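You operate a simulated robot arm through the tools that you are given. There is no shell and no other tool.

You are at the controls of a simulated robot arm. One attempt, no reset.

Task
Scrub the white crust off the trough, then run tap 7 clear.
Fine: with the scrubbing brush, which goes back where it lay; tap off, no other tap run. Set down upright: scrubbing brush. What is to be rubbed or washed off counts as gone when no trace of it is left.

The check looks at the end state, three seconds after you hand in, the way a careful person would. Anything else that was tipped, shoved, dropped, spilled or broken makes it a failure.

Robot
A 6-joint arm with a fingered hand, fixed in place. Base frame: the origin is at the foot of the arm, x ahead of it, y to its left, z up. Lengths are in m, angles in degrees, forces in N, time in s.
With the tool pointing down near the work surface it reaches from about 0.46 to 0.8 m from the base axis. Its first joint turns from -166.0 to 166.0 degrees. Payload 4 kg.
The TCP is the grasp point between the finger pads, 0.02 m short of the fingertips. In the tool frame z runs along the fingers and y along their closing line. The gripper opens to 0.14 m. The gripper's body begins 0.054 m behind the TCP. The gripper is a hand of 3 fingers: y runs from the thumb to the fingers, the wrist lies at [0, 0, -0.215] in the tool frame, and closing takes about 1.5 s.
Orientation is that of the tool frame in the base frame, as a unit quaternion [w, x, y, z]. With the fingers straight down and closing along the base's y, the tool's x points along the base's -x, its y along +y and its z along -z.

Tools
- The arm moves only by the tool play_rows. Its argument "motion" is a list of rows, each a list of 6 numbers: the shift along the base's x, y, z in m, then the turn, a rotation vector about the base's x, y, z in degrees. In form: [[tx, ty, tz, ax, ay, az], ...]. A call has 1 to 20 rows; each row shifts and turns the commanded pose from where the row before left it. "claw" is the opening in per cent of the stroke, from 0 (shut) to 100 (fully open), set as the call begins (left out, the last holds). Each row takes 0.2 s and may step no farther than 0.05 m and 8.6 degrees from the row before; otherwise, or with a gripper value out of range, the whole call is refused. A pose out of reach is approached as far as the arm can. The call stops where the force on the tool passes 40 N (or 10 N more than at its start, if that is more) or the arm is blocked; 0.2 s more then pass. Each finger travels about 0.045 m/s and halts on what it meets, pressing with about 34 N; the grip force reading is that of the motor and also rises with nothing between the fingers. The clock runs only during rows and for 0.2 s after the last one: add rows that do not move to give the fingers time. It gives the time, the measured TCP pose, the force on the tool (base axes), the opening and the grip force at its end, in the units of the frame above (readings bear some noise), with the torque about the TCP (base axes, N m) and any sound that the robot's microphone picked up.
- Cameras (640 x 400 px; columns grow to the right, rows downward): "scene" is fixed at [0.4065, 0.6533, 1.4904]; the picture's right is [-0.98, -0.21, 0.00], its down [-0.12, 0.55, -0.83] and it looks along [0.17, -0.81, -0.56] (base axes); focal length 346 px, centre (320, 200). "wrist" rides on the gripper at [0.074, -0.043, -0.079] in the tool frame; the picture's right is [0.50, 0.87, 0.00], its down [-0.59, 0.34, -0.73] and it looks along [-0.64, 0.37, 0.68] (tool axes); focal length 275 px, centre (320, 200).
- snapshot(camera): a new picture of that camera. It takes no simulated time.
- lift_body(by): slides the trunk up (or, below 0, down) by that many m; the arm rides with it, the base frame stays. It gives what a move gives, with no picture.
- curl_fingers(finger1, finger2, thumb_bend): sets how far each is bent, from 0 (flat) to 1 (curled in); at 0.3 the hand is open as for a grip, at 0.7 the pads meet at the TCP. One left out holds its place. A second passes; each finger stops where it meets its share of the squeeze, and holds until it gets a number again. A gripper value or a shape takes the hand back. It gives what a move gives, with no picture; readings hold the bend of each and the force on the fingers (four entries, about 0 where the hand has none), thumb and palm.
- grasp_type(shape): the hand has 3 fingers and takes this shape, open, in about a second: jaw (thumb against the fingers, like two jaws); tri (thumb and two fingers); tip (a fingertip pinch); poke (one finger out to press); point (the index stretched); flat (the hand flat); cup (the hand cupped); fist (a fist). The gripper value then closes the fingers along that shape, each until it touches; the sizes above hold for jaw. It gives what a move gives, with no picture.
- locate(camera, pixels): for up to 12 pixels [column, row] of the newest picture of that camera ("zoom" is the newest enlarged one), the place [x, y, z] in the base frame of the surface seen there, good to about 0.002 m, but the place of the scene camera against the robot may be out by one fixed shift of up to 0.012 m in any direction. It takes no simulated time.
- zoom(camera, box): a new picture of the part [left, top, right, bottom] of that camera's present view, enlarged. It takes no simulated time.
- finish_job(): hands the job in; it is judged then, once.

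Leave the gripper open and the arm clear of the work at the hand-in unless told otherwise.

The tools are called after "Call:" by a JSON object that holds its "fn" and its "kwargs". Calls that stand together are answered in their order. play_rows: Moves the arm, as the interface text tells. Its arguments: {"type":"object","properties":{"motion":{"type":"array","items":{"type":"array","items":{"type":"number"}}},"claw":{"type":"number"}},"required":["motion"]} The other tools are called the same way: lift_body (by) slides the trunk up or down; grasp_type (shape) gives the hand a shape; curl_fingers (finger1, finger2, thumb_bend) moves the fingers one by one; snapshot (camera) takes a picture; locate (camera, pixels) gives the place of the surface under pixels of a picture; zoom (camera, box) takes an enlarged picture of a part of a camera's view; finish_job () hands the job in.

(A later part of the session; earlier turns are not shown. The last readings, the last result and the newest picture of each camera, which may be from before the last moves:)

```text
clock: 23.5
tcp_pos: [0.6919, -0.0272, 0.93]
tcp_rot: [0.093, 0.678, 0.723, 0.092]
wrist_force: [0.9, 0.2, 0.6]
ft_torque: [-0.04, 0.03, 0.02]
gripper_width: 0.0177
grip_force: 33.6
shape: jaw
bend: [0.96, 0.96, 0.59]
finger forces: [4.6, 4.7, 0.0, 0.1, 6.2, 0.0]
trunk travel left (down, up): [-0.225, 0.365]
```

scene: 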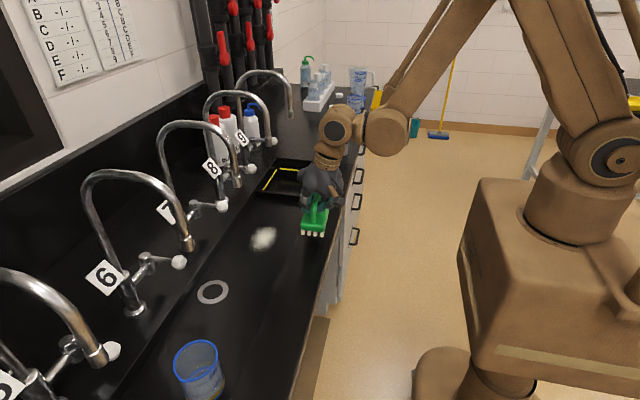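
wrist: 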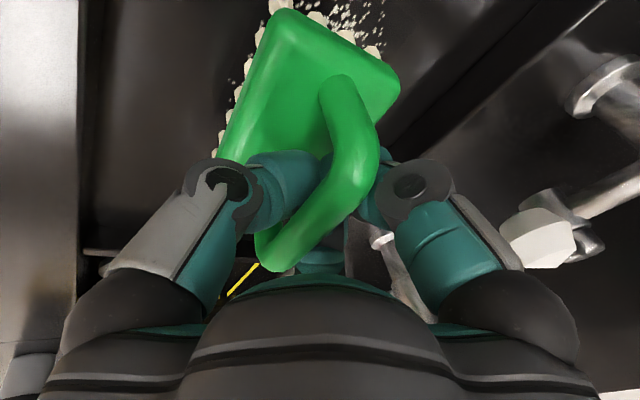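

Call:
{"fn": "play_rows", "kwargs": {"motion": [[0, 0, -0.001, 0, 0, 0], [0, 0, -0.001, 0, 0, 0], [0, 0, 0, 0, 0, 0]]}}

```text
clock: 24.3
tcp_pos: [0.692, -0.0261, 0.9289]
tcp_rot: [0.093, 0.678, 0.724, 0.092]
wrist_force: [-0.8, -0.3, -1.8]
ft_torque: [0.01, 0.01, 0.02]
gripper_width: 0.0173
grip_force: 33.6
shape: jaw
bend: [0.96, 0.96, 0.6]
finger forces: [1.0, 0.9, 0.1, 0.1, 2.0, 0.0]
trunk travel left (down, up): [-0.225, 0.365]
```

Finger forces fell, so the brush is touching something. I'll check the body height and orientation again.

Call:
{"fn": "zoom", "kwargs": {"camera": "wrist", "box": [180, 0, 420, 160]}}

Call:
{"fn": "locate", "kwargs": {"camera": "zoom", "pixels": [[300, 60], [300, 150], [520, 190], [330, 250], [220, 300], [250, 350], [480, 170], [270, 5], [360, 45], [435, 95], [440, 30], [190, 165]]}}

Call:
{"fn": "zoom", "kwargs": {"camera": "scene", "box": [230, 180, 320, 250]}}

```text
2.50 times, centred on (300, 80) of wrist
```

zoom: 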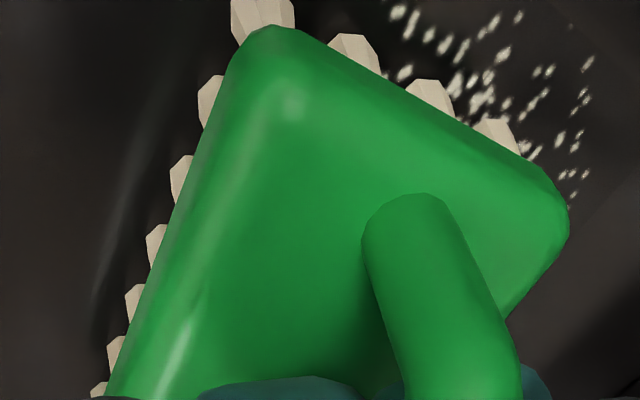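

```text
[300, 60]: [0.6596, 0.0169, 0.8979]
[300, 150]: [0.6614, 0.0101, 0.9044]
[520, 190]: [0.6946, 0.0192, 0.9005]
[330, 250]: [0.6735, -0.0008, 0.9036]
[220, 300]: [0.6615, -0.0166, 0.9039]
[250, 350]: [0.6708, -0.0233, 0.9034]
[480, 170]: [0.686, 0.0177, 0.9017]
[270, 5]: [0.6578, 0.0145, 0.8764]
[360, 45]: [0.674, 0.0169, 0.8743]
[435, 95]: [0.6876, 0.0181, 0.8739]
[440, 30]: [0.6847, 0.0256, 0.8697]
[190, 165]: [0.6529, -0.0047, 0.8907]
```

```text
5.71 times, centred on (275, 215) of scene
```

zoom: 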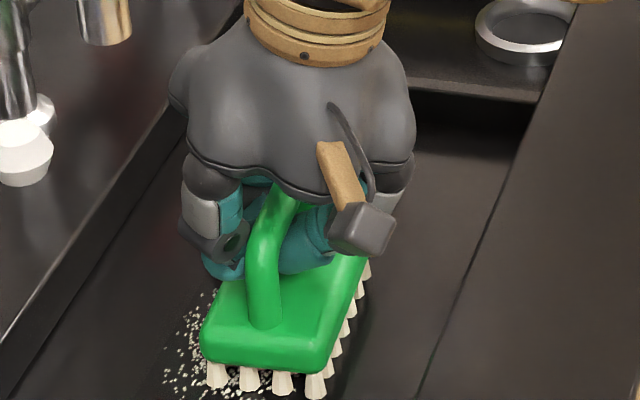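

The bristles now rest on the floor. The brush centre is about 8 mm to -x of the TCP, yawed ~7°. I'll press 0.5 mm more and try a first gentle set of strokes along y, then see whether the crust comes off.

Call:
{"fn": "play_rows", "kwargs": {"motion": [[0, 0, -0.0005, 0, 0, 0], [0, -0.008, 0, 0, 0, 0], [0, -0.01, 0, 0, 0, 0], [0, -0.006, 0, 0, 0, 0], [0, 0.01, 0, 0, 0, 0], [0, 0.012, 0, 0, 0, 0], [0, 0.012, 0, 0, 0, 0], [0, 0.01, 0, 0, 0, 0], [0, 0.004, 0, 0, 0, 0], [0, -0.01, 0, 0, 0, 0], [0, -0.014, 0, 0, 0, 0], [0, 0, 0, 0, 0, 0]]}}

Call:
{"fn": "zoom", "kwargs": {"camera": "scene", "box": [230, 180, 320, 250]}}

Call:
{"fn": "snapshot", "kwargs": {"camera": "wrist"}}

```text
clock: 26.9
tcp_pos: [0.6911, -0.0272, 0.9284]
tcp_rot: [0.092, 0.678, 0.723, 0.092]
wrist_force: [0.1, 0.8, -0.9]
ft_torque: [0.0, -0.01, -0.03]
gripper_width: 0.0175
grip_force: 33.8
shape: jaw
bend: [0.96, 0.96, 0.6]
finger forces: [0.8, 0.9, 0.0, 0.0, 1.8, 0.1]
trunk travel left (down, up): [-0.225, 0.365]
```

```text
5.71 times, centred on (275, 215) of scene
```

zoom: 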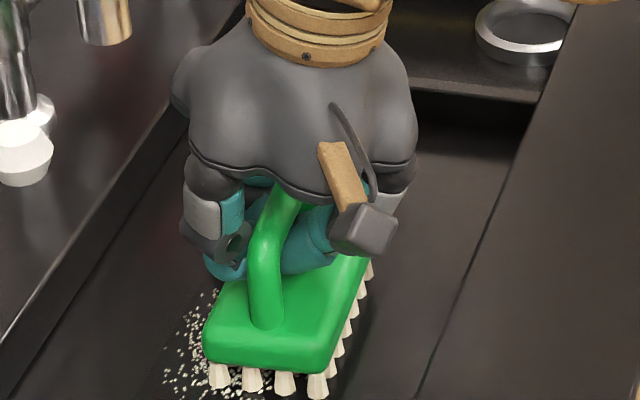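

```text
taken
```

wrist: 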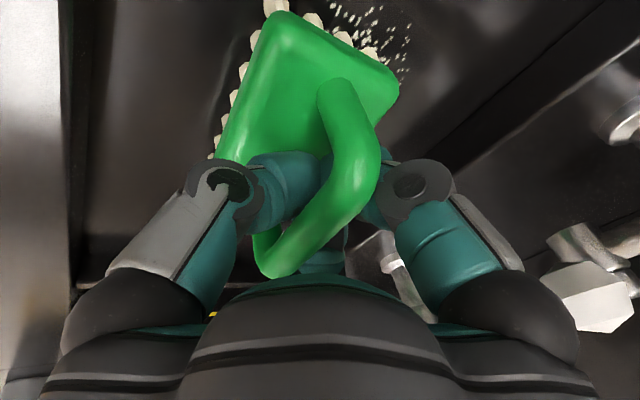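

The specks beyond the brush's end are still there, and the wrist force shows hardly any pressure. I'll press further in small steps until several newtons register.

Call:
{"fn": "play_rows", "kwargs": {"motion": [[0, 0, -0.001, 0, 0, 0], [0, 0, -0.001, 0, 0, 0], [0, 0, 0, 0, 0, 0]]}}

```text
clock: 27.7
tcp_pos: [0.6913, -0.0259, 0.927]
tcp_rot: [0.093, 0.678, 0.723, 0.092]
wrist_force: [0.2, 0.0, 0.4]
ft_torque: [0.02, 0.01, -0.03]
gripper_width: 0.0175
grip_force: 34.1
shape: jaw
bend: [0.96, 0.96, 0.6]
finger forces: [0.3, 0.2, 0.0, 0.1, 0.5, 0.1]
trunk travel left (down, up): [-0.225, 0.365]
```

Finger forces dropped again while the wrist force stays near zero, so the brush may be sliding in the grip. I'll check its position relative to the hand.

Call:
{"fn": "snapshot", "kwargs": {"camera": "wrist"}}

Call:
{"fn": "zoom", "kwargs": {"camera": "wrist", "box": [180, 0, 440, 290]}}

Call:
{"fn": "locate", "kwargs": {"camera": "wrist", "pixels": [[300, 24], [300, 60], [390, 80], [260, 120], [345, 100], [355, 150], [320, 220], [275, 265], [290, 180], [345, 15], [275, 5], [366, 50]]}}

```text
taken
```

wrist: 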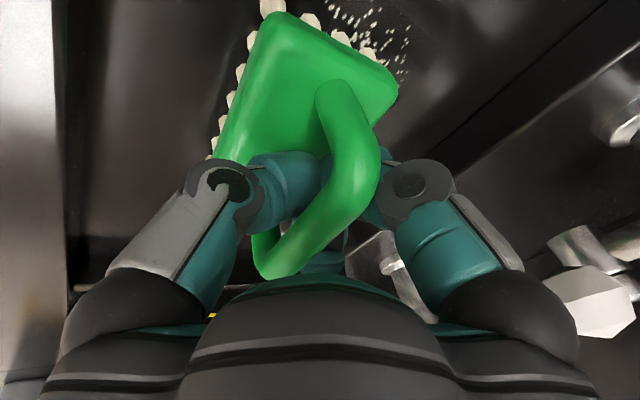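

```text
1.38 times, centred on (310, 145) of wrist
```

zoom: 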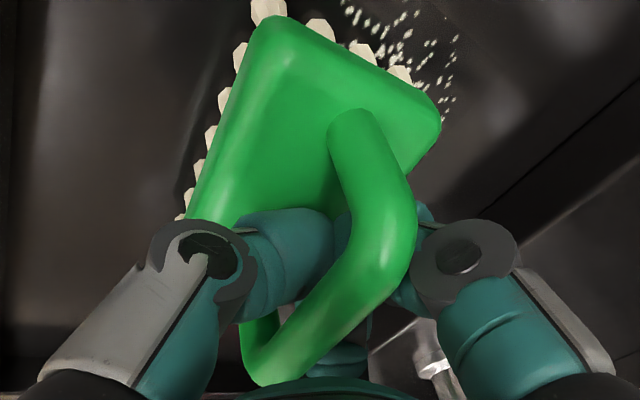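

```text
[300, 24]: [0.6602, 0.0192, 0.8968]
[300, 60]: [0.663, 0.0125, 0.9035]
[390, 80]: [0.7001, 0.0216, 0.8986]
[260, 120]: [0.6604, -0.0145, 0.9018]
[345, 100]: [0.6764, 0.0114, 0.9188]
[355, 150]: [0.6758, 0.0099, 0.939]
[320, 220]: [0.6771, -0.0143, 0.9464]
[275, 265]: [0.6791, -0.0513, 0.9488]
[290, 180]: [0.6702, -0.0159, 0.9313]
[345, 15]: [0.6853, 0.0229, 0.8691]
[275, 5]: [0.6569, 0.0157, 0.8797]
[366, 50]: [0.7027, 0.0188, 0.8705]
```

The handle has moved up about 9 mm relative to the TCP, so the fingertips now sit low under the bar, close to the body top. A little lower they should press straight on the body, which suits scrubbing. I'll keep lowering in 1 mm steps and watch the force.

Call:
{"fn": "play_rows", "kwargs": {"motion": [[0, 0, -0.001, 0, 0, 0], [0, 0, -0.001, 0, 0, 0], [0, 0, 0, 0, 0, 0]]}}

```text
clock: 28.5
tcp_pos: [0.6911, -0.0258, 0.9253]
tcp_rot: [0.092, 0.678, 0.723, 0.091]
wrist_force: [0.0, 0.2, -0.3]
ft_torque: [0.0, 0.01, 0.01]
gripper_width: 0.0173
grip_force: 34.2
shape: jaw
bend: [0.96, 0.96, 0.6]
finger forces: [0.0, 0.2, 0.1, 0.1, 0.0, 0.0]
trunk travel left (down, up): [-0.225, 0.365]
```

The finger forces are now zero: the brush stands on the floor caged by the fingers. I'll go on down until the fingertips press on the body and the wrist force rises.

Call:
{"fn": "play_rows", "kwargs": {"motion": [[0, 0, -0.001, 0, 0, 0], [0, 0, -0.001, 0, 0, 0], [0, 0, 0, 0, 0, 0]]}}

```text
clock: 29.3
tcp_pos: [0.6929, -0.0262, 0.9231]
tcp_rot: [0.093, 0.678, 0.723, 0.092]
wrist_force: [-0.1, -0.2, 0.0]
ft_torque: [0.0, -0.02, -0.01]
gripper_width: 0.0172
grip_force: 34.1
shape: jaw
bend: [0.96, 0.96, 0.6]
finger forces: [0.0, 0.0, 0.0, 0.0, 0.1, 0.0]
trunk travel left (down, up): [-0.225, 0.365]
```

Call:
{"fn": "play_rows", "kwargs": {"motion": [[0, 0, -0.001, 0, 0, 0], [0, 0, -0.001, 0, 0, 0], [0, 0, 0, 0, 0, 0]]}}

Call:
{"fn": "snapshot", "kwargs": {"camera": "wrist"}}

Call:
{"fn": "zoom", "kwargs": {"camera": "scene", "box": [230, 180, 320, 250]}}

```text
clock: 30.1
tcp_pos: [0.6909, -0.026, 0.92]
tcp_rot: [0.092, 0.678, 0.723, 0.092]
wrist_force: [0.0, -0.1, -0.7]
ft_torque: [0.02, -0.02, -0.01]
gripper_width: 0.0176
grip_force: 33.9
shape: jaw
bend: [0.96, 0.96, 0.6]
finger forces: [0.1, 0.1, 0.0, 0.0, 0.1, 0.0]
trunk travel left (down, up): [-0.225, 0.365]
```

```text
taken
```

wrist: 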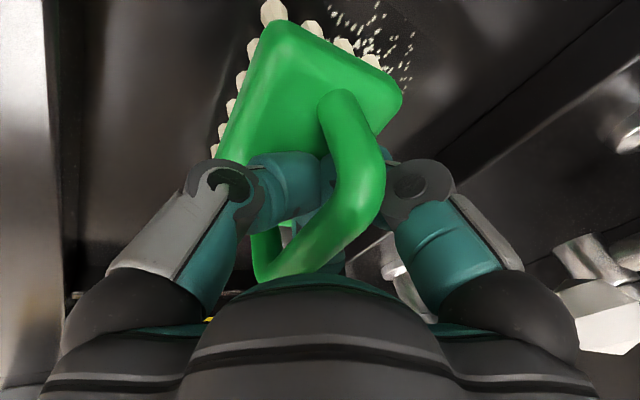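

```text
5.71 times, centred on (275, 215) of scene
```

zoom: 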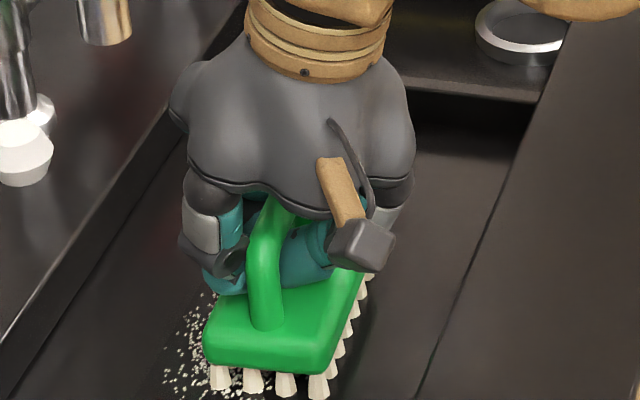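

No contact with the body yet. I'll continue with 1 mm steps.

Call:
{"fn": "play_rows", "kwargs": {"motion": [[0, 0, -0.001, 0, 0, 0], [0, 0, -0.001, 0, 0, 0], [0, 0, -0.001, 0, 0, 0], [0, 0, 0, 0, 0, 0]]}}

```text
clock: 31.1
tcp_pos: [0.6911, -0.025, 0.9187]
tcp_rot: [0.092, 0.678, 0.723, 0.092]
wrist_force: [1.9, -0.3, 13.6]
ft_torque: [0.06, -0.05, 0.0]
gripper_width: 0.0178
grip_force: 34.1
shape: jaw
bend: [0.96, 0.96, 0.6]
finger forces: [0.2, 0.0, 0.0, 0.0, 0.1, 0.0]
trunk travel left (down, up): [-0.225, 0.365]
```

Now 13.6 N pushes through the brush body onto the floor. I'll try small strokes along x and look at the result.

Call:
{"fn": "play_rows", "kwargs": {"motion": [[-0.005, 0, 0, 0, 0, 0], [-0.005, 0, 0, 0, 0, 0], [0.005, 0, 0, 0, 0, 0], [0.007, 0, 0, 0, 0, 0], [0.007, 0, 0, 0, 0, 0], [0.005, 0, 0, 0, 0, 0], [-0.007, 0, 0, 0, 0, 0], [-0.007, 0, 0, 0, 0, 0], [0, 0, 0, 0, 0, 0]]}}

Call:
{"fn": "snapshot", "kwargs": {"camera": "wrist"}}

Call:
{"fn": "zoom", "kwargs": {"camera": "scene", "box": [230, 180, 320, 250]}}

```text
clock: 33.1
tcp_pos: [0.6906, -0.027, 0.9169]
tcp_rot: [0.093, 0.679, 0.723, 0.093]
wrist_force: [4.4, -0.9, 21.0]
ft_torque: [0.03, -0.04, -0.05]
gripper_width: 0.0181
grip_force: 34.1
shape: jaw
bend: [0.97, 0.97, 0.6]
finger forces: [0.1, 0.0, 0.0, 0.0, 0.1, 0.1]
trunk travel left (down, up): [-0.225, 0.365]
```

```text
taken
```

wrist: 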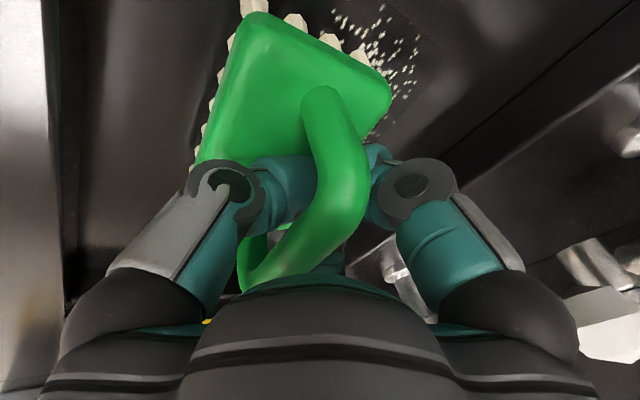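

```text
5.71 times, centred on (275, 215) of scene
```

zoom: 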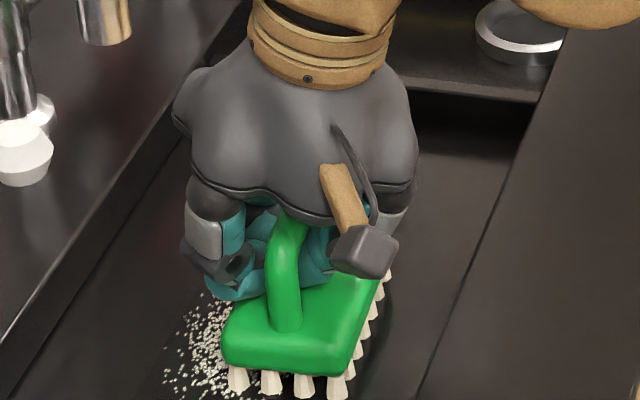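

The brush moved with the hand but slipped a few mm, because two fingers overpower the thumb in a plain "jaw" close. I want a better hold, so I'll unload, open a little while rising above the handle's pinch height, and re-grip deliberately.

Call:
{"fn": "play_rows", "kwargs": {"motion": [[0, 0, 0.001, 0, 0, 0], [0, 0, 0.001, 0, 0, 0], [0, 0, 0, 0, 0, 0]]}}

```text
clock: 33.9
tcp_pos: [0.6912, -0.0258, 0.9191]
tcp_rot: [0.093, 0.678, 0.723, 0.092]
wrist_force: [0.5, 0.1, 1.7]
ft_torque: [0.01, -0.03, -0.01]
gripper_width: 0.0175
grip_force: 33.7
shape: jaw
bend: [0.97, 0.97, 0.6]
finger forces: [0.0, 0.1, 0.0, 0.1, 0.1, 0.0]
trunk travel left (down, up): [-0.225, 0.365]
```

Unloaded. Now opening to 35% while rising 12 mm.

Call:
{"fn": "play_rows", "kwargs": {"motion": [[0, 0, 0.002, 0, 0, 0], [0, 0, 0.002, 0, 0, 0], [0, 0, 0.003, 0, 0, 0], [0, 0, 0.003, 0, 0, 0], [0, 0, 0.003, 0, 0, 0], [0, 0, 0, 0, 0, 0]], "claw": 35}}

Call:
{"fn": "snapshot", "kwargs": {"camera": "wrist"}}

Call:
{"fn": "zoom", "kwargs": {"camera": "scene", "box": [230, 180, 320, 250]}}

```text
clock: 35.3
tcp_pos: [0.691, -0.0258, 0.9328]
tcp_rot: [0.093, 0.678, 0.724, 0.092]
wrist_force: [1.4, 0.3, 2.7]
ft_torque: [0.01, 0.05, 0.01]
gripper_width: 0.0486
grip_force: 0.0
shape: jaw
bend: [0.41, 0.41, 0.41]
finger forces: [0.1, 0.0, 0.0, 0.0, 2.7, 0.1]
trunk travel left (down, up): [-0.225, 0.365]
```

```text
taken
```

wrist: 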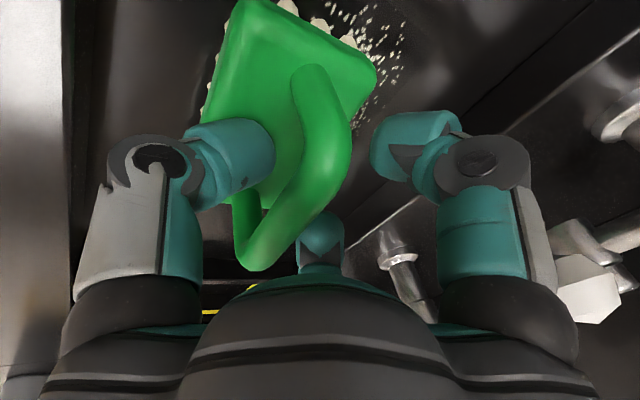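

```text
5.71 times, centred on (275, 215) of scene
```

zoom: 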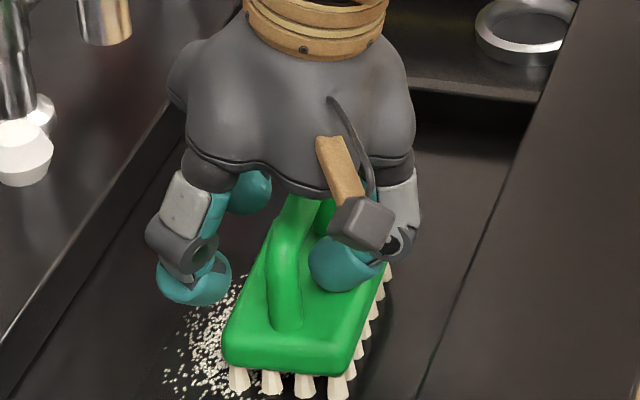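

The fingers are open around the bar, with the thumb resting lightly on the body (2.7 N). I'll rise 12 mm more to pinch height, open to 60%, and then measure the brush.

Call:
{"fn": "play_rows", "kwargs": {"motion": [[0, 0, 0.004, 0, 0, 0], [0, 0, 0.004, 0, 0, 0], [0, 0, 0.004, 0, 0, 0], [0, 0, 0.004, 0, 0, 0], [0, 0, 0, 0, 0, 0]], "claw": 55}}

Call:
{"fn": "snapshot", "kwargs": {"camera": "wrist"}}

Call:
{"fn": "locate", "kwargs": {"camera": "wrist", "pixels": [[300, 20], [240, 80], [360, 80], [315, 80], [335, 120], [300, 170], [260, 225], [325, 160], [270, 130], [245, 180], [320, 235], [180, 130]]}}

```text
clock: 36.5
tcp_pos: [0.6912, -0.0259, 0.9481]
tcp_rot: [0.092, 0.678, 0.723, 0.093]
wrist_force: [-0.1, -0.4, -0.3]
ft_torque: [0.02, 0.03, 0.01]
gripper_width: 0.0762
grip_force: 0.0
shape: jaw
bend: [0.32, 0.32, 0.31]
finger forces: [0.1, 0.0, 0.0, 0.0, 0.0, 0.0]
trunk travel left (down, up): [-0.225, 0.365]
```

```text
taken
```

wrist: 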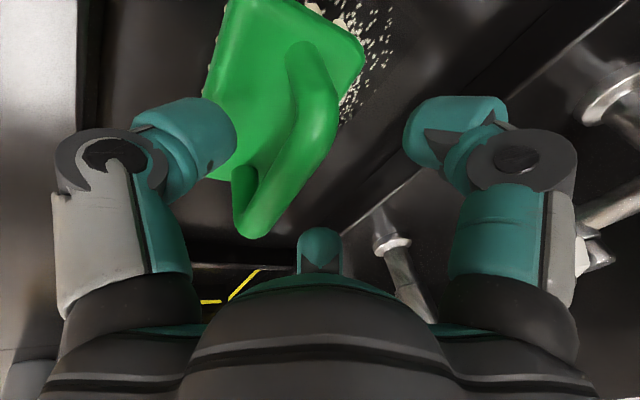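

```text
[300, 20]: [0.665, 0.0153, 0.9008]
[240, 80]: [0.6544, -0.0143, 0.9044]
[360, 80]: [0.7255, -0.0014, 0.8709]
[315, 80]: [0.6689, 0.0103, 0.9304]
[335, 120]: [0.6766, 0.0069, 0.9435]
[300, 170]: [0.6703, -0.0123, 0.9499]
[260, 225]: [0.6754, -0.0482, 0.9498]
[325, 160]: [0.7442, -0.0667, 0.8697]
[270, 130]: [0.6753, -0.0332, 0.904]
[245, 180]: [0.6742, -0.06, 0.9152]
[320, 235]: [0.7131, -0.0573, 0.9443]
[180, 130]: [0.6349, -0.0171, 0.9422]
```

The bar now runs through about (0.6727,-0.0265) with its top at z≈0.949, yawed ~8°. The TCP is 18 mm too far +x. I'll shift the hand so the bar lies slightly on the thumb side, align the yaw, and set TCP z≈0.943. Then I'll place the two fingers against the bar first, and the thumb last.

Call:
{"fn": "play_rows", "kwargs": {"motion": [[-0.003, 0, 0, 0, 0, 1.5], [-0.003, 0, 0, 0, 0, 1.5], [-0.003, 0, -0.002, 0, 0, 1.5], [0, 0, -0.003, 0, 0, 0], [0, 0, 0, 0, 0, 0]]}}

Call:
{"fn": "curl_fingers", "kwargs": {"finger1": 0.48, "finger2": 0.48}}

Call:
{"fn": "snapshot", "kwargs": {"camera": "wrist"}}

Call:
{"fn": "zoom", "kwargs": {"camera": "scene", "box": [230, 180, 320, 250]}}

```text
clock: 37.7
tcp_pos: [0.6827, -0.0259, 0.9426]
tcp_rot: [0.089, 0.649, 0.749, 0.096]
wrist_force: [-0.4, -0.6, -0.4]
ft_torque: [-0.01, 0.01, 0.01]
gripper_width: 0.0764
grip_force: 0.1
shape: jaw
bend: [0.32, 0.32, 0.31]
finger forces: [0.0, 0.0, 0.1, 0.0, 0.1, 0.0]
trunk travel left (down, up): [-0.225, 0.365]
```

```text
clock: 38.7
tcp_pos: [0.6819, -0.0261, 0.9436]
tcp_rot: [0.089, 0.649, 0.749, 0.096]
wrist_force: [-0.3, 0.1, -0.4]
ft_torque: [0.0, -0.02, 0.0]
gripper_width: 0.0699
grip_force: 0.1
shape: fingers
bend: [0.48, 0.48, 0.31]
finger forces: [0.1, 0.0, 0.0, 0.0, 0.0, 0.0]
trunk travel left (down, up): [-0.225, 0.365]
```

```text
taken
```

wrist: 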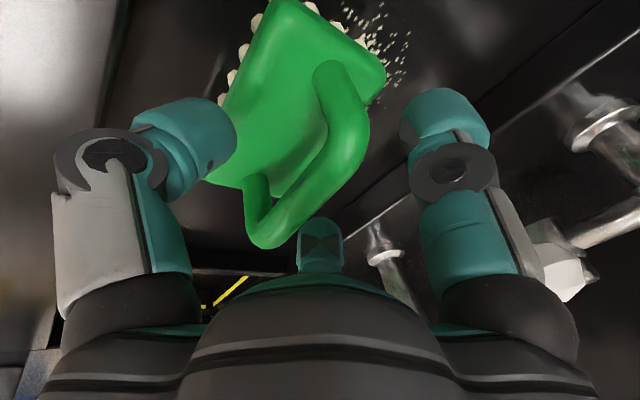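

```text
5.71 times, centred on (275, 215) of scene
```

zoom: 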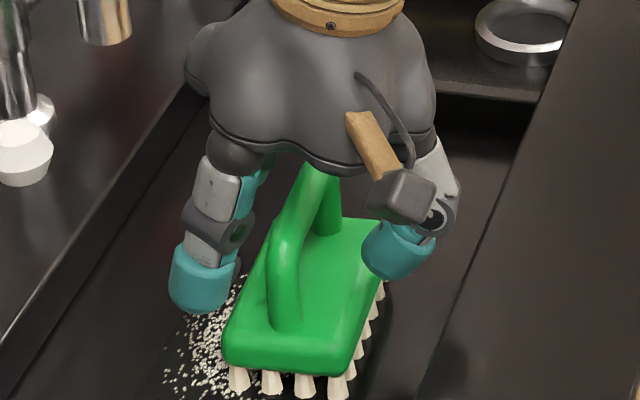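

With individual curl the fingers stay straighter, so the pads face the bar. I'll check where the caps are relative to the bar and body.

Call:
{"fn": "locate", "kwargs": {"camera": "wrist", "pixels": [[430, 110], [455, 100], [420, 125], [440, 95], [320, 235], [215, 130], [190, 110], [345, 130], [310, 190], [260, 235], [380, 75], [300, 10]]}}

```text
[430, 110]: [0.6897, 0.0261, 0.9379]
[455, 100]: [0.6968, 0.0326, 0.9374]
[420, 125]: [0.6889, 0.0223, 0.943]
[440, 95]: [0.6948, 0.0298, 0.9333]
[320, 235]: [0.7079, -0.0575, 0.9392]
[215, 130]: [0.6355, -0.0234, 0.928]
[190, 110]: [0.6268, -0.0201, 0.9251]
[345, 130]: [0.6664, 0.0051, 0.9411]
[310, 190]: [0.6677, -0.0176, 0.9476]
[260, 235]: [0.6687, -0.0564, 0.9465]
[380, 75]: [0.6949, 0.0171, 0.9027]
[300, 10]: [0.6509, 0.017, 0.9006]
```

There's room all round. I'll curl the two fingers further until they touch the bar.

Call:
{"fn": "curl_fingers", "kwargs": {"finger1": 0.6, "finger2": 0.6}}

Call:
{"fn": "zoom", "kwargs": {"camera": "scene", "box": [230, 180, 320, 250]}}

Call:
{"fn": "snapshot", "kwargs": {"camera": "wrist"}}

```text
clock: 39.7
tcp_pos: [0.682, -0.0262, 0.9425]
tcp_rot: [0.089, 0.65, 0.749, 0.096]
wrist_force: [0.5, -0.4, -0.8]
ft_torque: [-0.01, 0.01, 0.03]
gripper_width: 0.052
grip_force: 0.1
shape: fingers
bend: [0.6, 0.6, 0.31]
finger forces: [0.0, 0.0, 0.1, 0.0, 0.0, 0.1]
trunk travel left (down, up): [-0.225, 0.365]
```

```text
5.71 times, centred on (275, 215) of scene
```

zoom: 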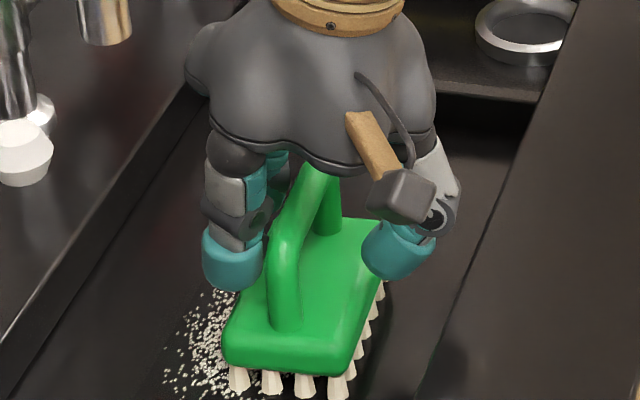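

```text
taken
```

wrist: 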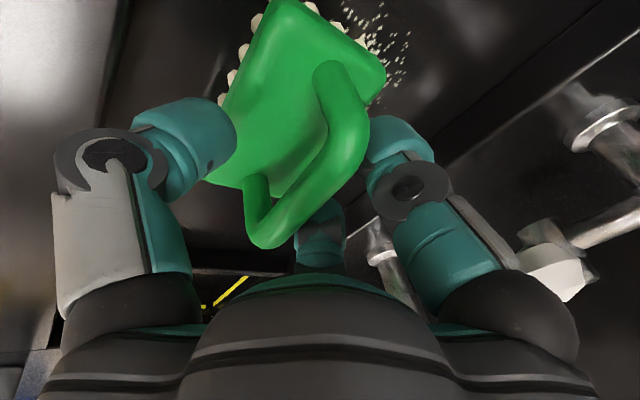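

Close to the bar, still no contact. I'll curl the fingers to 0.66 and bring the thumb to 0.5.

Call:
{"fn": "curl_fingers", "kwargs": {"finger1": 0.66, "finger2": 0.66, "thumb_bend": 0.48}}

Call:
{"fn": "snapshot", "kwargs": {"camera": "wrist"}}

Call:
{"fn": "zoom", "kwargs": {"camera": "scene", "box": [230, 180, 320, 250]}}

```text
clock: 40.7
tcp_pos: [0.6807, -0.0265, 0.9437]
tcp_rot: [0.089, 0.649, 0.749, 0.096]
wrist_force: [0.2, 0.8, -0.6]
ft_torque: [0.01, 0.05, 0.01]
gripper_width: 0.0447
grip_force: 0.3
shape: fingers
bend: [0.66, 0.66, 0.48]
finger forces: [0.3, 0.0, 0.1, 0.1, 0.3, 0.0]
trunk travel left (down, up): [-0.225, 0.365]
```

```text
taken
```

wrist: 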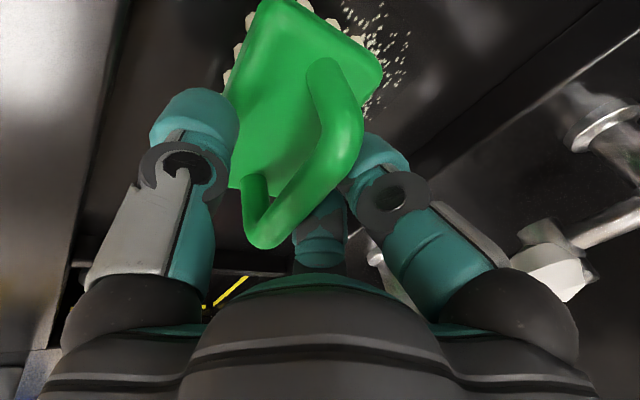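

```text
5.71 times, centred on (275, 215) of scene
```

zoom: 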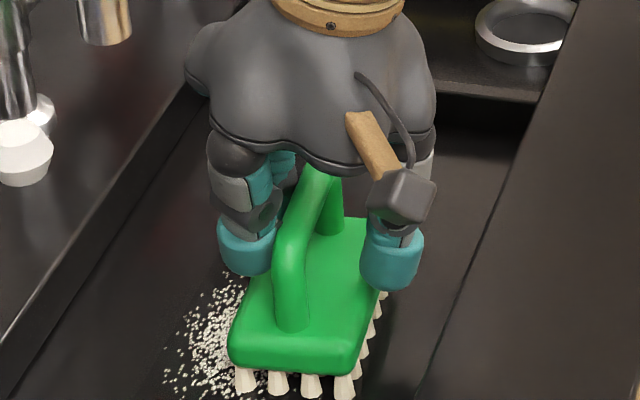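

Fingers touch lightly (0.3 N). Before closing the thumb I'll check its tip height against the body top (0.9035).

Call:
{"fn": "locate", "kwargs": {"camera": "wrist", "pixels": [[195, 95], [225, 110], [200, 115], [230, 130], [165, 130], [240, 100], [345, 130], [310, 190], [260, 235], [385, 150], [375, 75], [265, 10]]}}

Call:
{"fn": "zoom", "kwargs": {"camera": "wrist", "box": [140, 60, 440, 260]}}

```text
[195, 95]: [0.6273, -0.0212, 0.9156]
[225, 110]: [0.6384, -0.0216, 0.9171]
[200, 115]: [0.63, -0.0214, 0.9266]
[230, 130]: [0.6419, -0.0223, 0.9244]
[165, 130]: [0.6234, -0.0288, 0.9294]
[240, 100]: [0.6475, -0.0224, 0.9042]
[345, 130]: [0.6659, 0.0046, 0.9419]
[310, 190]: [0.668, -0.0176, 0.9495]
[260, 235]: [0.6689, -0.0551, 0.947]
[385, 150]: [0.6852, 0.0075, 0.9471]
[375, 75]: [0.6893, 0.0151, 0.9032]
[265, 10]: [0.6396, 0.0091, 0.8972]
```

```text
2.00 times, centred on (290, 160) of wrist
```

zoom: 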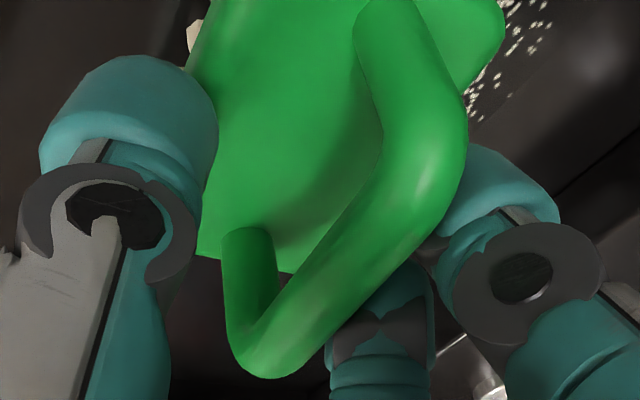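

The thumb tip is only a few mm above the body's edge level, so I'll raise the hand 5 mm first. The straight pads still overlap the bar. Then the thumb closes.

Call:
{"fn": "play_rows", "kwargs": {"motion": [[0, 0, 0.0025, 0, 0, 0], [0, 0, 0.0025, 0, 0, 0], [0, 0, 0, 0, 0, 0]]}}

Call:
{"fn": "curl_fingers", "kwargs": {"thumb_bend": 0.58}}

Call:
{"fn": "snapshot", "kwargs": {"camera": "wrist"}}

```text
clock: 41.5
tcp_pos: [0.6824, -0.0261, 0.9485]
tcp_rot: [0.089, 0.649, 0.75, 0.096]
wrist_force: [-0.3, 0.1, 0.4]
ft_torque: [0.02, 0.01, -0.02]
gripper_width: 0.0442
grip_force: 0.1
shape: fingers
bend: [0.66, 0.66, 0.48]
finger forces: [0.1, 0.0, 0.0, 0.0, 0.0, 0.0]
trunk travel left (down, up): [-0.225, 0.365]
```

```text
clock: 42.5
tcp_pos: [0.6822, -0.0259, 0.9493]
tcp_rot: [0.089, 0.649, 0.749, 0.096]
wrist_force: [-0.1, -0.1, 0.6]
ft_torque: [0.03, -0.02, 0.0]
gripper_width: 0.0289
grip_force: 0.1
shape: fingers
bend: [0.66, 0.66, 0.57]
finger forces: [0.1, 0.0, 0.0, 0.0, 0.0, 0.0]
trunk travel left (down, up): [-0.225, 0.365]
```

```text
taken
```

wrist: 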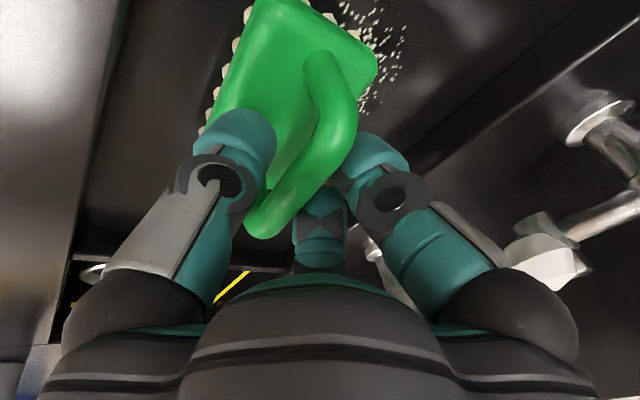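

The thumb has cleared the body edge and is nearing the bar (width 0.029). I'll close the thumb onto the bar.

Call:
{"fn": "curl_fingers", "kwargs": {"thumb_bend": 0.72}}

Call:
{"fn": "snapshot", "kwargs": {"camera": "wrist"}}

Call:
{"fn": "zoom", "kwargs": {"camera": "scene", "box": [230, 180, 320, 250]}}

```text
clock: 43.5
tcp_pos: [0.6824, -0.0265, 0.9492]
tcp_rot: [0.089, 0.649, 0.75, 0.095]
wrist_force: [-0.7, 0.0, 0.0]
ft_torque: [0.01, 0.01, -0.01]
gripper_width: 0.0157
grip_force: 11.1
shape: fingers
bend: [0.65, 0.66, 0.66]
finger forces: [6.0, 5.3, 0.0, 0.0, 11.8, 0.0]
trunk travel left (down, up): [-0.225, 0.365]
```

```text
taken
```

wrist: 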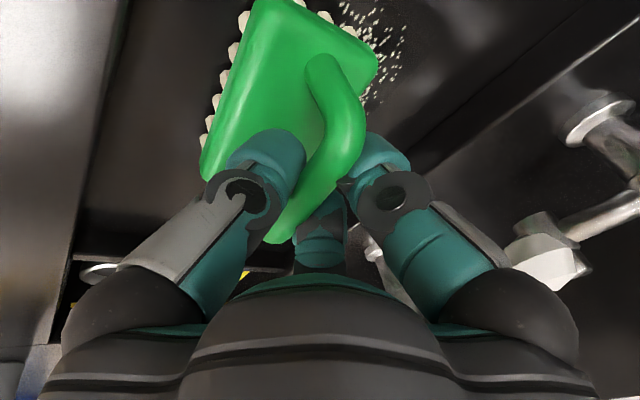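

```text
5.71 times, centred on (275, 215) of scene
```

zoom: 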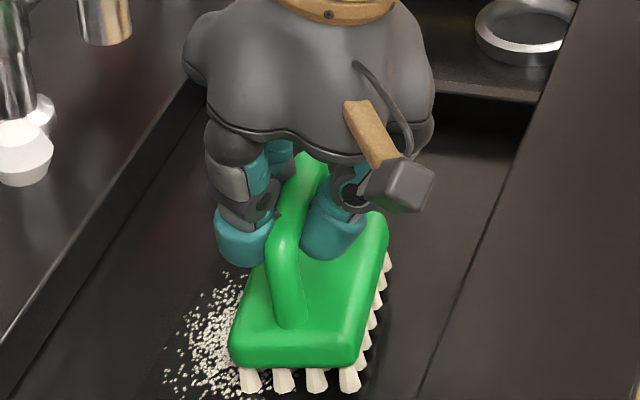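

A balanced pinch: 6.0 and 5.3 N against 11.8 N at the thumb. I'll tighten a bit more.

Call:
{"fn": "curl_fingers", "kwargs": {"finger1": 0.7, "finger2": 0.7, "thumb_bend": 0.85}}

Call:
{"fn": "snapshot", "kwargs": {"camera": "wrist"}}

```text
clock: 44.5
tcp_pos: [0.6813, -0.0255, 0.9494]
tcp_rot: [0.089, 0.65, 0.749, 0.096]
wrist_force: [0.4, -0.2, -0.7]
ft_torque: [-0.03, -0.01, 0.01]
gripper_width: 0.0141
grip_force: 24.8
shape: fingers
bend: [0.66, 0.66, 0.66]
finger forces: [11.9, 12.0, 0.0, 0.0, 24.7, 0.0]
trunk travel left (down, up): [-0.225, 0.365]
```

```text
taken
```

wrist: 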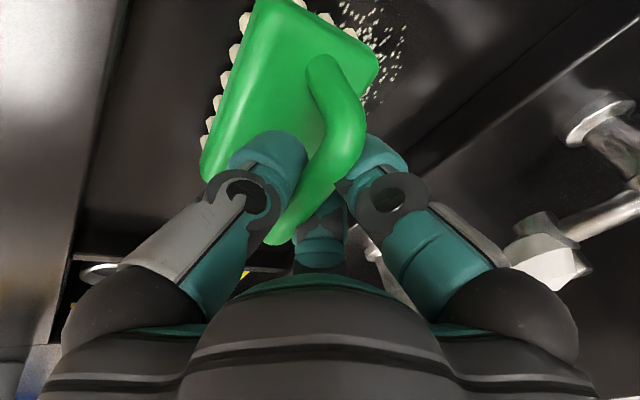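

Strong grip now: 12, 12 and 24.7 N. I'll press down in 0.5 mm steps and read the force.

Call:
{"fn": "play_rows", "kwargs": {"motion": [[0, 0, -0.0005, 0, 0, 0], [0, 0, -0.0005, 0, 0, 0], [0, 0, 0, 0, 0, 0]]}}

```text
clock: 45.3
tcp_pos: [0.6829, -0.0266, 0.9482]
tcp_rot: [0.089, 0.649, 0.749, 0.096]
wrist_force: [0.5, 0.8, 1.0]
ft_torque: [0.01, -0.01, 0.01]
gripper_width: 0.0139
grip_force: 24.5
shape: fingers
bend: [0.66, 0.66, 0.66]
finger forces: [12.4, 11.7, 0.0, 0.1, 24.8, 0.0]
trunk travel left (down, up): [-0.225, 0.365]
```

Call:
{"fn": "play_rows", "kwargs": {"motion": [[0, 0, -0.001, 0, 0, 0], [0, 0, -0.001, 0, 0, 0], [0, 0, 0, 0, 0, 0]]}}

```text
clock: 46.1
tcp_pos: [0.6812, -0.0264, 0.9457]
tcp_rot: [0.09, 0.65, 0.749, 0.096]
wrist_force: [-3.8, -1.6, 12.4]
ft_torque: [0.03, 0.01, 0.04]
gripper_width: 0.0133
grip_force: 26.6
shape: fingers
bend: [0.66, 0.66, 0.66]
finger forces: [14.9, 12.7, 0.1, 0.0, 26.8, 0.0]
trunk travel left (down, up): [-0.225, 0.365]
```

Now 12 N press the bristles onto the floor. I'll scrub along y (±0.022) and check what comes off.

Call:
{"fn": "play_rows", "kwargs": {"motion": [[0, 0.008, 0, 0, 0, 0], [0, 0.008, 0, 0, 0, 0], [0, 0.006, 0, 0, 0, 0], [0, -0.01, 0, 0, 0, 0], [0, -0.012, 0, 0, 0, 0], [0, -0.012, 0, 0, 0, 0], [0, -0.01, 0, 0, 0, 0], [0, 0.01, 0, 0, 0, 0], [0, 0.012, 0, 0, 0, 0], [0, 0, 0, 0, 0, 0]]}}

Call:
{"fn": "snapshot", "kwargs": {"camera": "wrist"}}

Call:
{"fn": "zoom", "kwargs": {"camera": "scene", "box": [230, 180, 320, 250]}}

```text
clock: 48.3
tcp_pos: [0.682, -0.0252, 0.9459]
tcp_rot: [0.088, 0.649, 0.749, 0.095]
wrist_force: [0.3, -1.3, 4.9]
ft_torque: [0.01, -0.07, -0.03]
gripper_width: 0.0134
grip_force: 26.7
shape: fingers
bend: [0.66, 0.66, 0.66]
finger forces: [14.8, 12.2, 0.0, 0.0, 26.5, 0.0]
trunk travel left (down, up): [-0.225, 0.365]
```

```text
taken
```

wrist: 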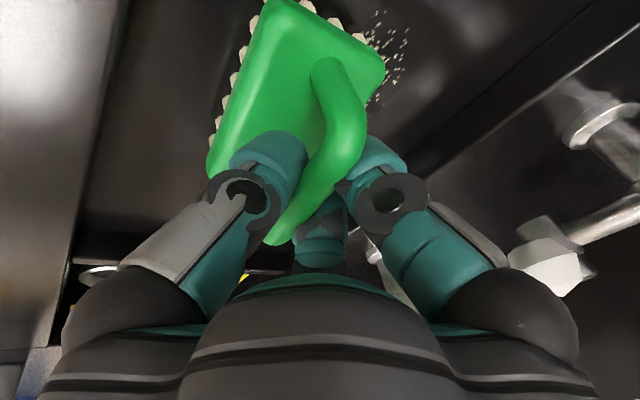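

```text
5.71 times, centred on (275, 215) of scene
```

zoom: 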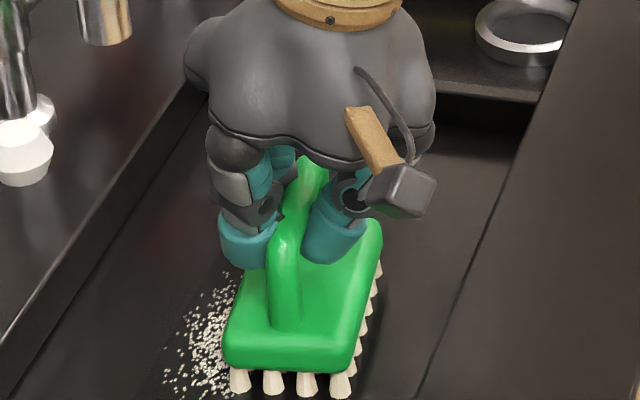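

That works: specks in the swept strip are gone. The rest lies on the +x side. To keep the finger away from tap 7's knob as I move forward, I'll turn hand and brush +24° about z so the gap between the fingers faces the knob, advancing slightly.

Call:
{"fn": "play_rows", "kwargs": {"motion": [[0.003, 0, 0, 0, 0, 6], [0.003, 0, 0, 0, 0, 6], [0.003, 0, 0, 0, 0, 6], [0.003, 0, 0, 0, 0, 6], [0, 0, 0, 0, 0, 0]]}}

Call:
{"fn": "snapshot", "kwargs": {"camera": "wrist"}}

Call:
{"fn": "zoom", "kwargs": {"camera": "scene", "box": [200, 140, 340, 250]}}

```text
clock: 49.5
tcp_pos: [0.694, -0.0254, 0.946]
tcp_rot: [0.066, 0.479, 0.868, 0.111]
wrist_force: [-0.4, 0.6, 5.4]
ft_torque: [0.11, 0.02, -0.1]
gripper_width: 0.0135
grip_force: 27.2
shape: fingers
bend: [0.66, 0.67, 0.66]
finger forces: [16.8, 11.0, 0.1, 0.0, 26.6, 0.0]
trunk travel left (down, up): [-0.225, 0.365]
```

```text
taken
```

wrist: 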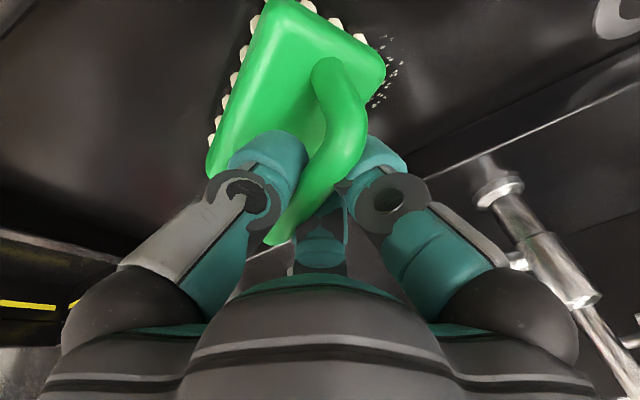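

```text
3.64 times, centred on (270, 195) of scene
```

zoom: 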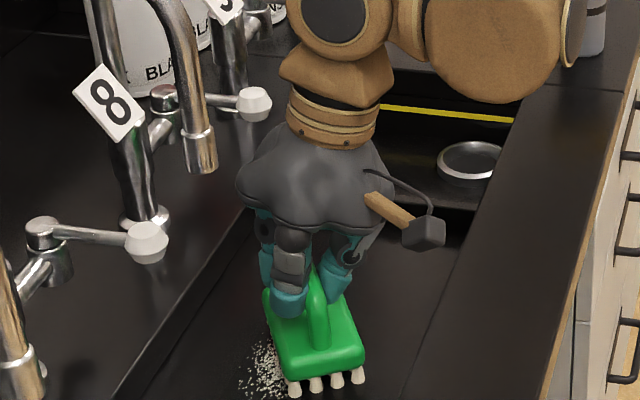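

Clear of the knob now. Remaining specks lie on the brush's +x side. I'll step forward in x with y-strokes at each step.

Call:
{"fn": "play_rows", "kwargs": {"motion": [[0.008, 0, 0, 0, 0, 0], [0, 0.01, 0, 0, 0, 0], [0, 0.01, 0, 0, 0, 0], [0, -0.012, 0, 0, 0, 0], [0, -0.012, 0, 0, 0, 0], [0, -0.012, 0, 0, 0, 0], [0, -0.006, 0, 0, 0, 0], [0.008, 0, 0, 0, 0, 0], [0, 0.012, 0, 0, 0, 0], [0, 0.012, 0, 0, 0, 0], [0, 0.012, 0, 0, 0, 0], [0, 0.006, 0, 0, 0, 0], [0, -0.01, 0, 0, 0, 0], [0, -0.01, 0, 0, 0, 0], [0, 0, 0, 0, 0, 0]]}}

Call:
{"fn": "snapshot", "kwargs": {"camera": "wrist"}}

Call:
{"fn": "zoom", "kwargs": {"camera": "scene", "box": [200, 140, 340, 250]}}

```text
clock: 52.7
tcp_pos: [0.7109, -0.0241, 0.9455]
tcp_rot: [0.067, 0.48, 0.868, 0.112]
wrist_force: [0.6, 2.6, 6.9]
ft_torque: [0.1, -0.01, -0.01]
gripper_width: 0.0134
grip_force: 26.9
shape: fingers
bend: [0.66, 0.66, 0.66]
finger forces: [14.9, 14.3, 0.0, 0.0, 25.9, 0.1]
trunk travel left (down, up): [-0.225, 0.365]
```

```text
taken
```

wrist: 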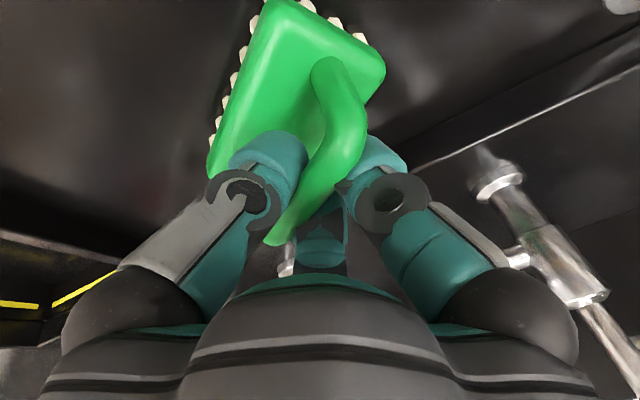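

```text
3.64 times, centred on (270, 195) of scene
```

zoom: 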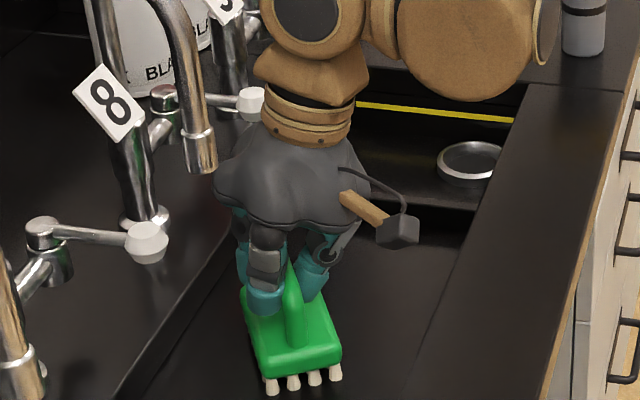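

No specks show around the brush any more. I'll do one more pass farther forward and farther to -y for full coverage.

Call:
{"fn": "play_rows", "kwargs": {"motion": [[0.008, 0, 0, 0, 0, 0], [0, 0.01, 0, 0, 0, 0], [0, 0.01, 0, 0, 0, 0], [0, -0.012, 0, 0, 0, 0], [0, -0.012, 0, 0, 0, 0], [0, -0.012, 0, 0, 0, 0], [0, -0.012, 0, 0, 0, 0], [-0.008, 0, 0, 0, 0, 0], [-0.01, 0, 0, 0, 0, 0], [-0.01, 0, 0, 0, 0, 0], [-0.01, 0, 0, 0, 0, 0], [0, 0.012, 0, 0, 0, 0], [0, 0.012, 0, 0, 0, 0], [0, 0.012, 0, 0, 0, 0], [0, 0, 0, 0, 0, 0]]}}

Call:
{"fn": "snapshot", "kwargs": {"camera": "wrist"}}

Call:
{"fn": "zoom", "kwargs": {"camera": "scene", "box": [200, 140, 340, 250]}}

```text
clock: 55.9
tcp_pos: [0.6801, -0.0192, 0.9446]
tcp_rot: [0.067, 0.48, 0.867, 0.112]
wrist_force: [-0.4, -2.2, 8.5]
ft_torque: [0.0, 0.02, -0.03]
gripper_width: 0.0132
grip_force: 27.9
shape: fingers
bend: [0.66, 0.66, 0.66]
finger forces: [15.2, 13.0, 0.1, 0.1, 26.8, 0.0]
trunk travel left (down, up): [-0.225, 0.365]
```

```text
taken
```

wrist: 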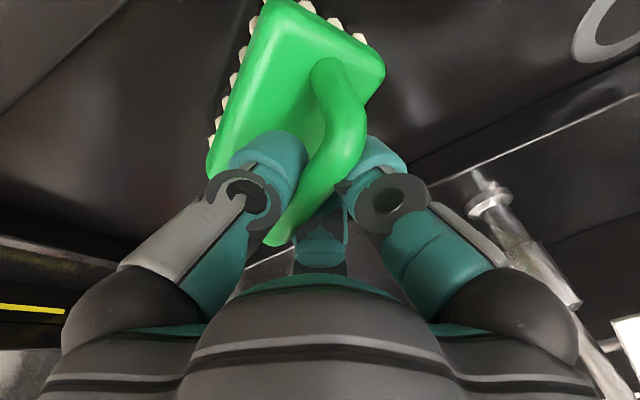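

```text
3.64 times, centred on (270, 195) of scene
```

zoom: 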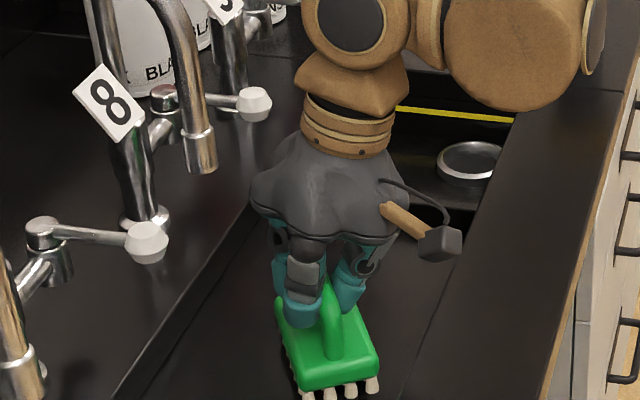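

The visible floor is clean. I'll lift off and back out in -x to inspect the whole patch.

Call:
{"fn": "play_rows", "kwargs": {"motion": [[0, 0, 0.003, 0, 0, 0], [0, 0, 0.007, 0, 0, 0], [0, 0, 0.01, 0, 0, 0], [0, 0, 0.015, 0, 0, 0], [0, 0, 0.015, 0, 0, 0], [-0.02, 0, 0, 0, 0, 0], [-0.03, 0, 0, 0, 0, 0], [-0.03, 0, 0, 0, 0, 0], [-0.03, 0, 0, 0, 0, 0], [-0.01, 0, 0, 0, 0, 0], [0, 0, 0, 0, 0, 0]]}}

Call:
{"fn": "snapshot", "kwargs": {"camera": "wrist"}}

Call:
{"fn": "zoom", "kwargs": {"camera": "scene", "box": [220, 180, 340, 270]}}

```text
clock: 58.3
tcp_pos: [0.5601, -0.0187, 0.995]
tcp_rot: [0.067, 0.48, 0.868, 0.113]
wrist_force: [0.1, -0.3, -1.2]
ft_torque: [0.01, -0.01, 0.0]
gripper_width: 0.0135
grip_force: 26.8
shape: fingers
bend: [0.66, 0.66, 0.66]
finger forces: [13.3, 12.7, 0.1, 0.1, 27.0, 0.1]
trunk travel left (down, up): [-0.225, 0.365]
```

```text
taken
```

wrist: 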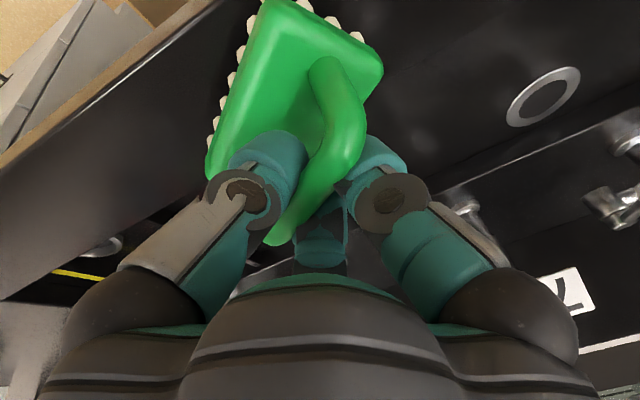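

```text
4.44 times, centred on (280, 225) of scene
```

zoom: 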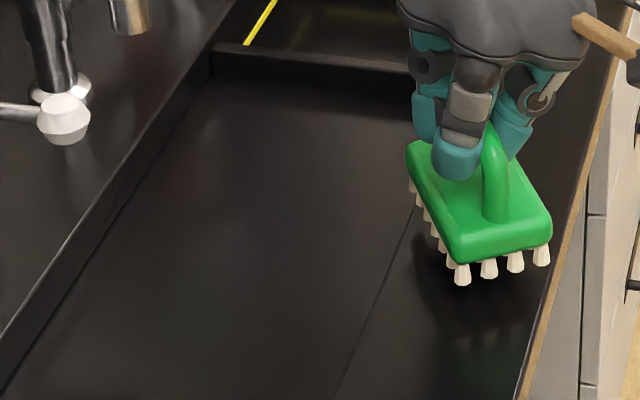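

The patch looks clean. I'll enlarge it more to be sure no trace is left.

Call:
{"fn": "zoom", "kwargs": {"camera": "scene", "box": [235, 205, 305, 260]}}

Call:
{"fn": "zoom", "kwargs": {"camera": "scene", "box": [245, 215, 285, 245]}}

```text
7.27 times, centred on (270, 232) of scene
```

zoom: 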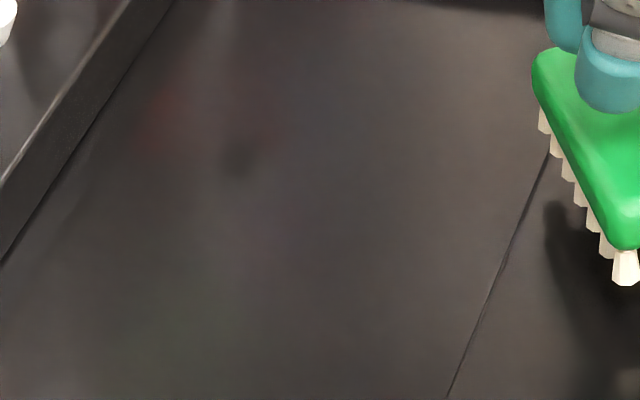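

```text
13.33 times, centred on (265, 230) of scene
```

zoom: 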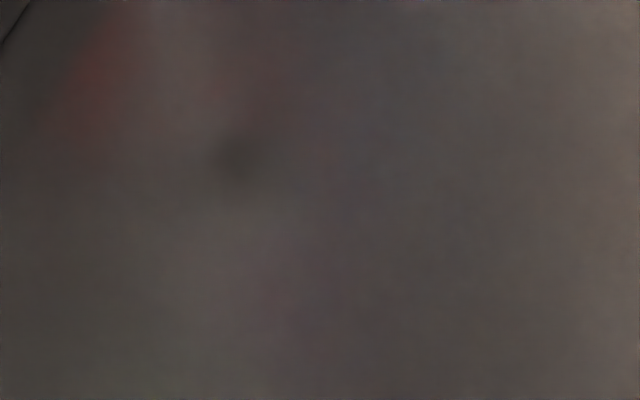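

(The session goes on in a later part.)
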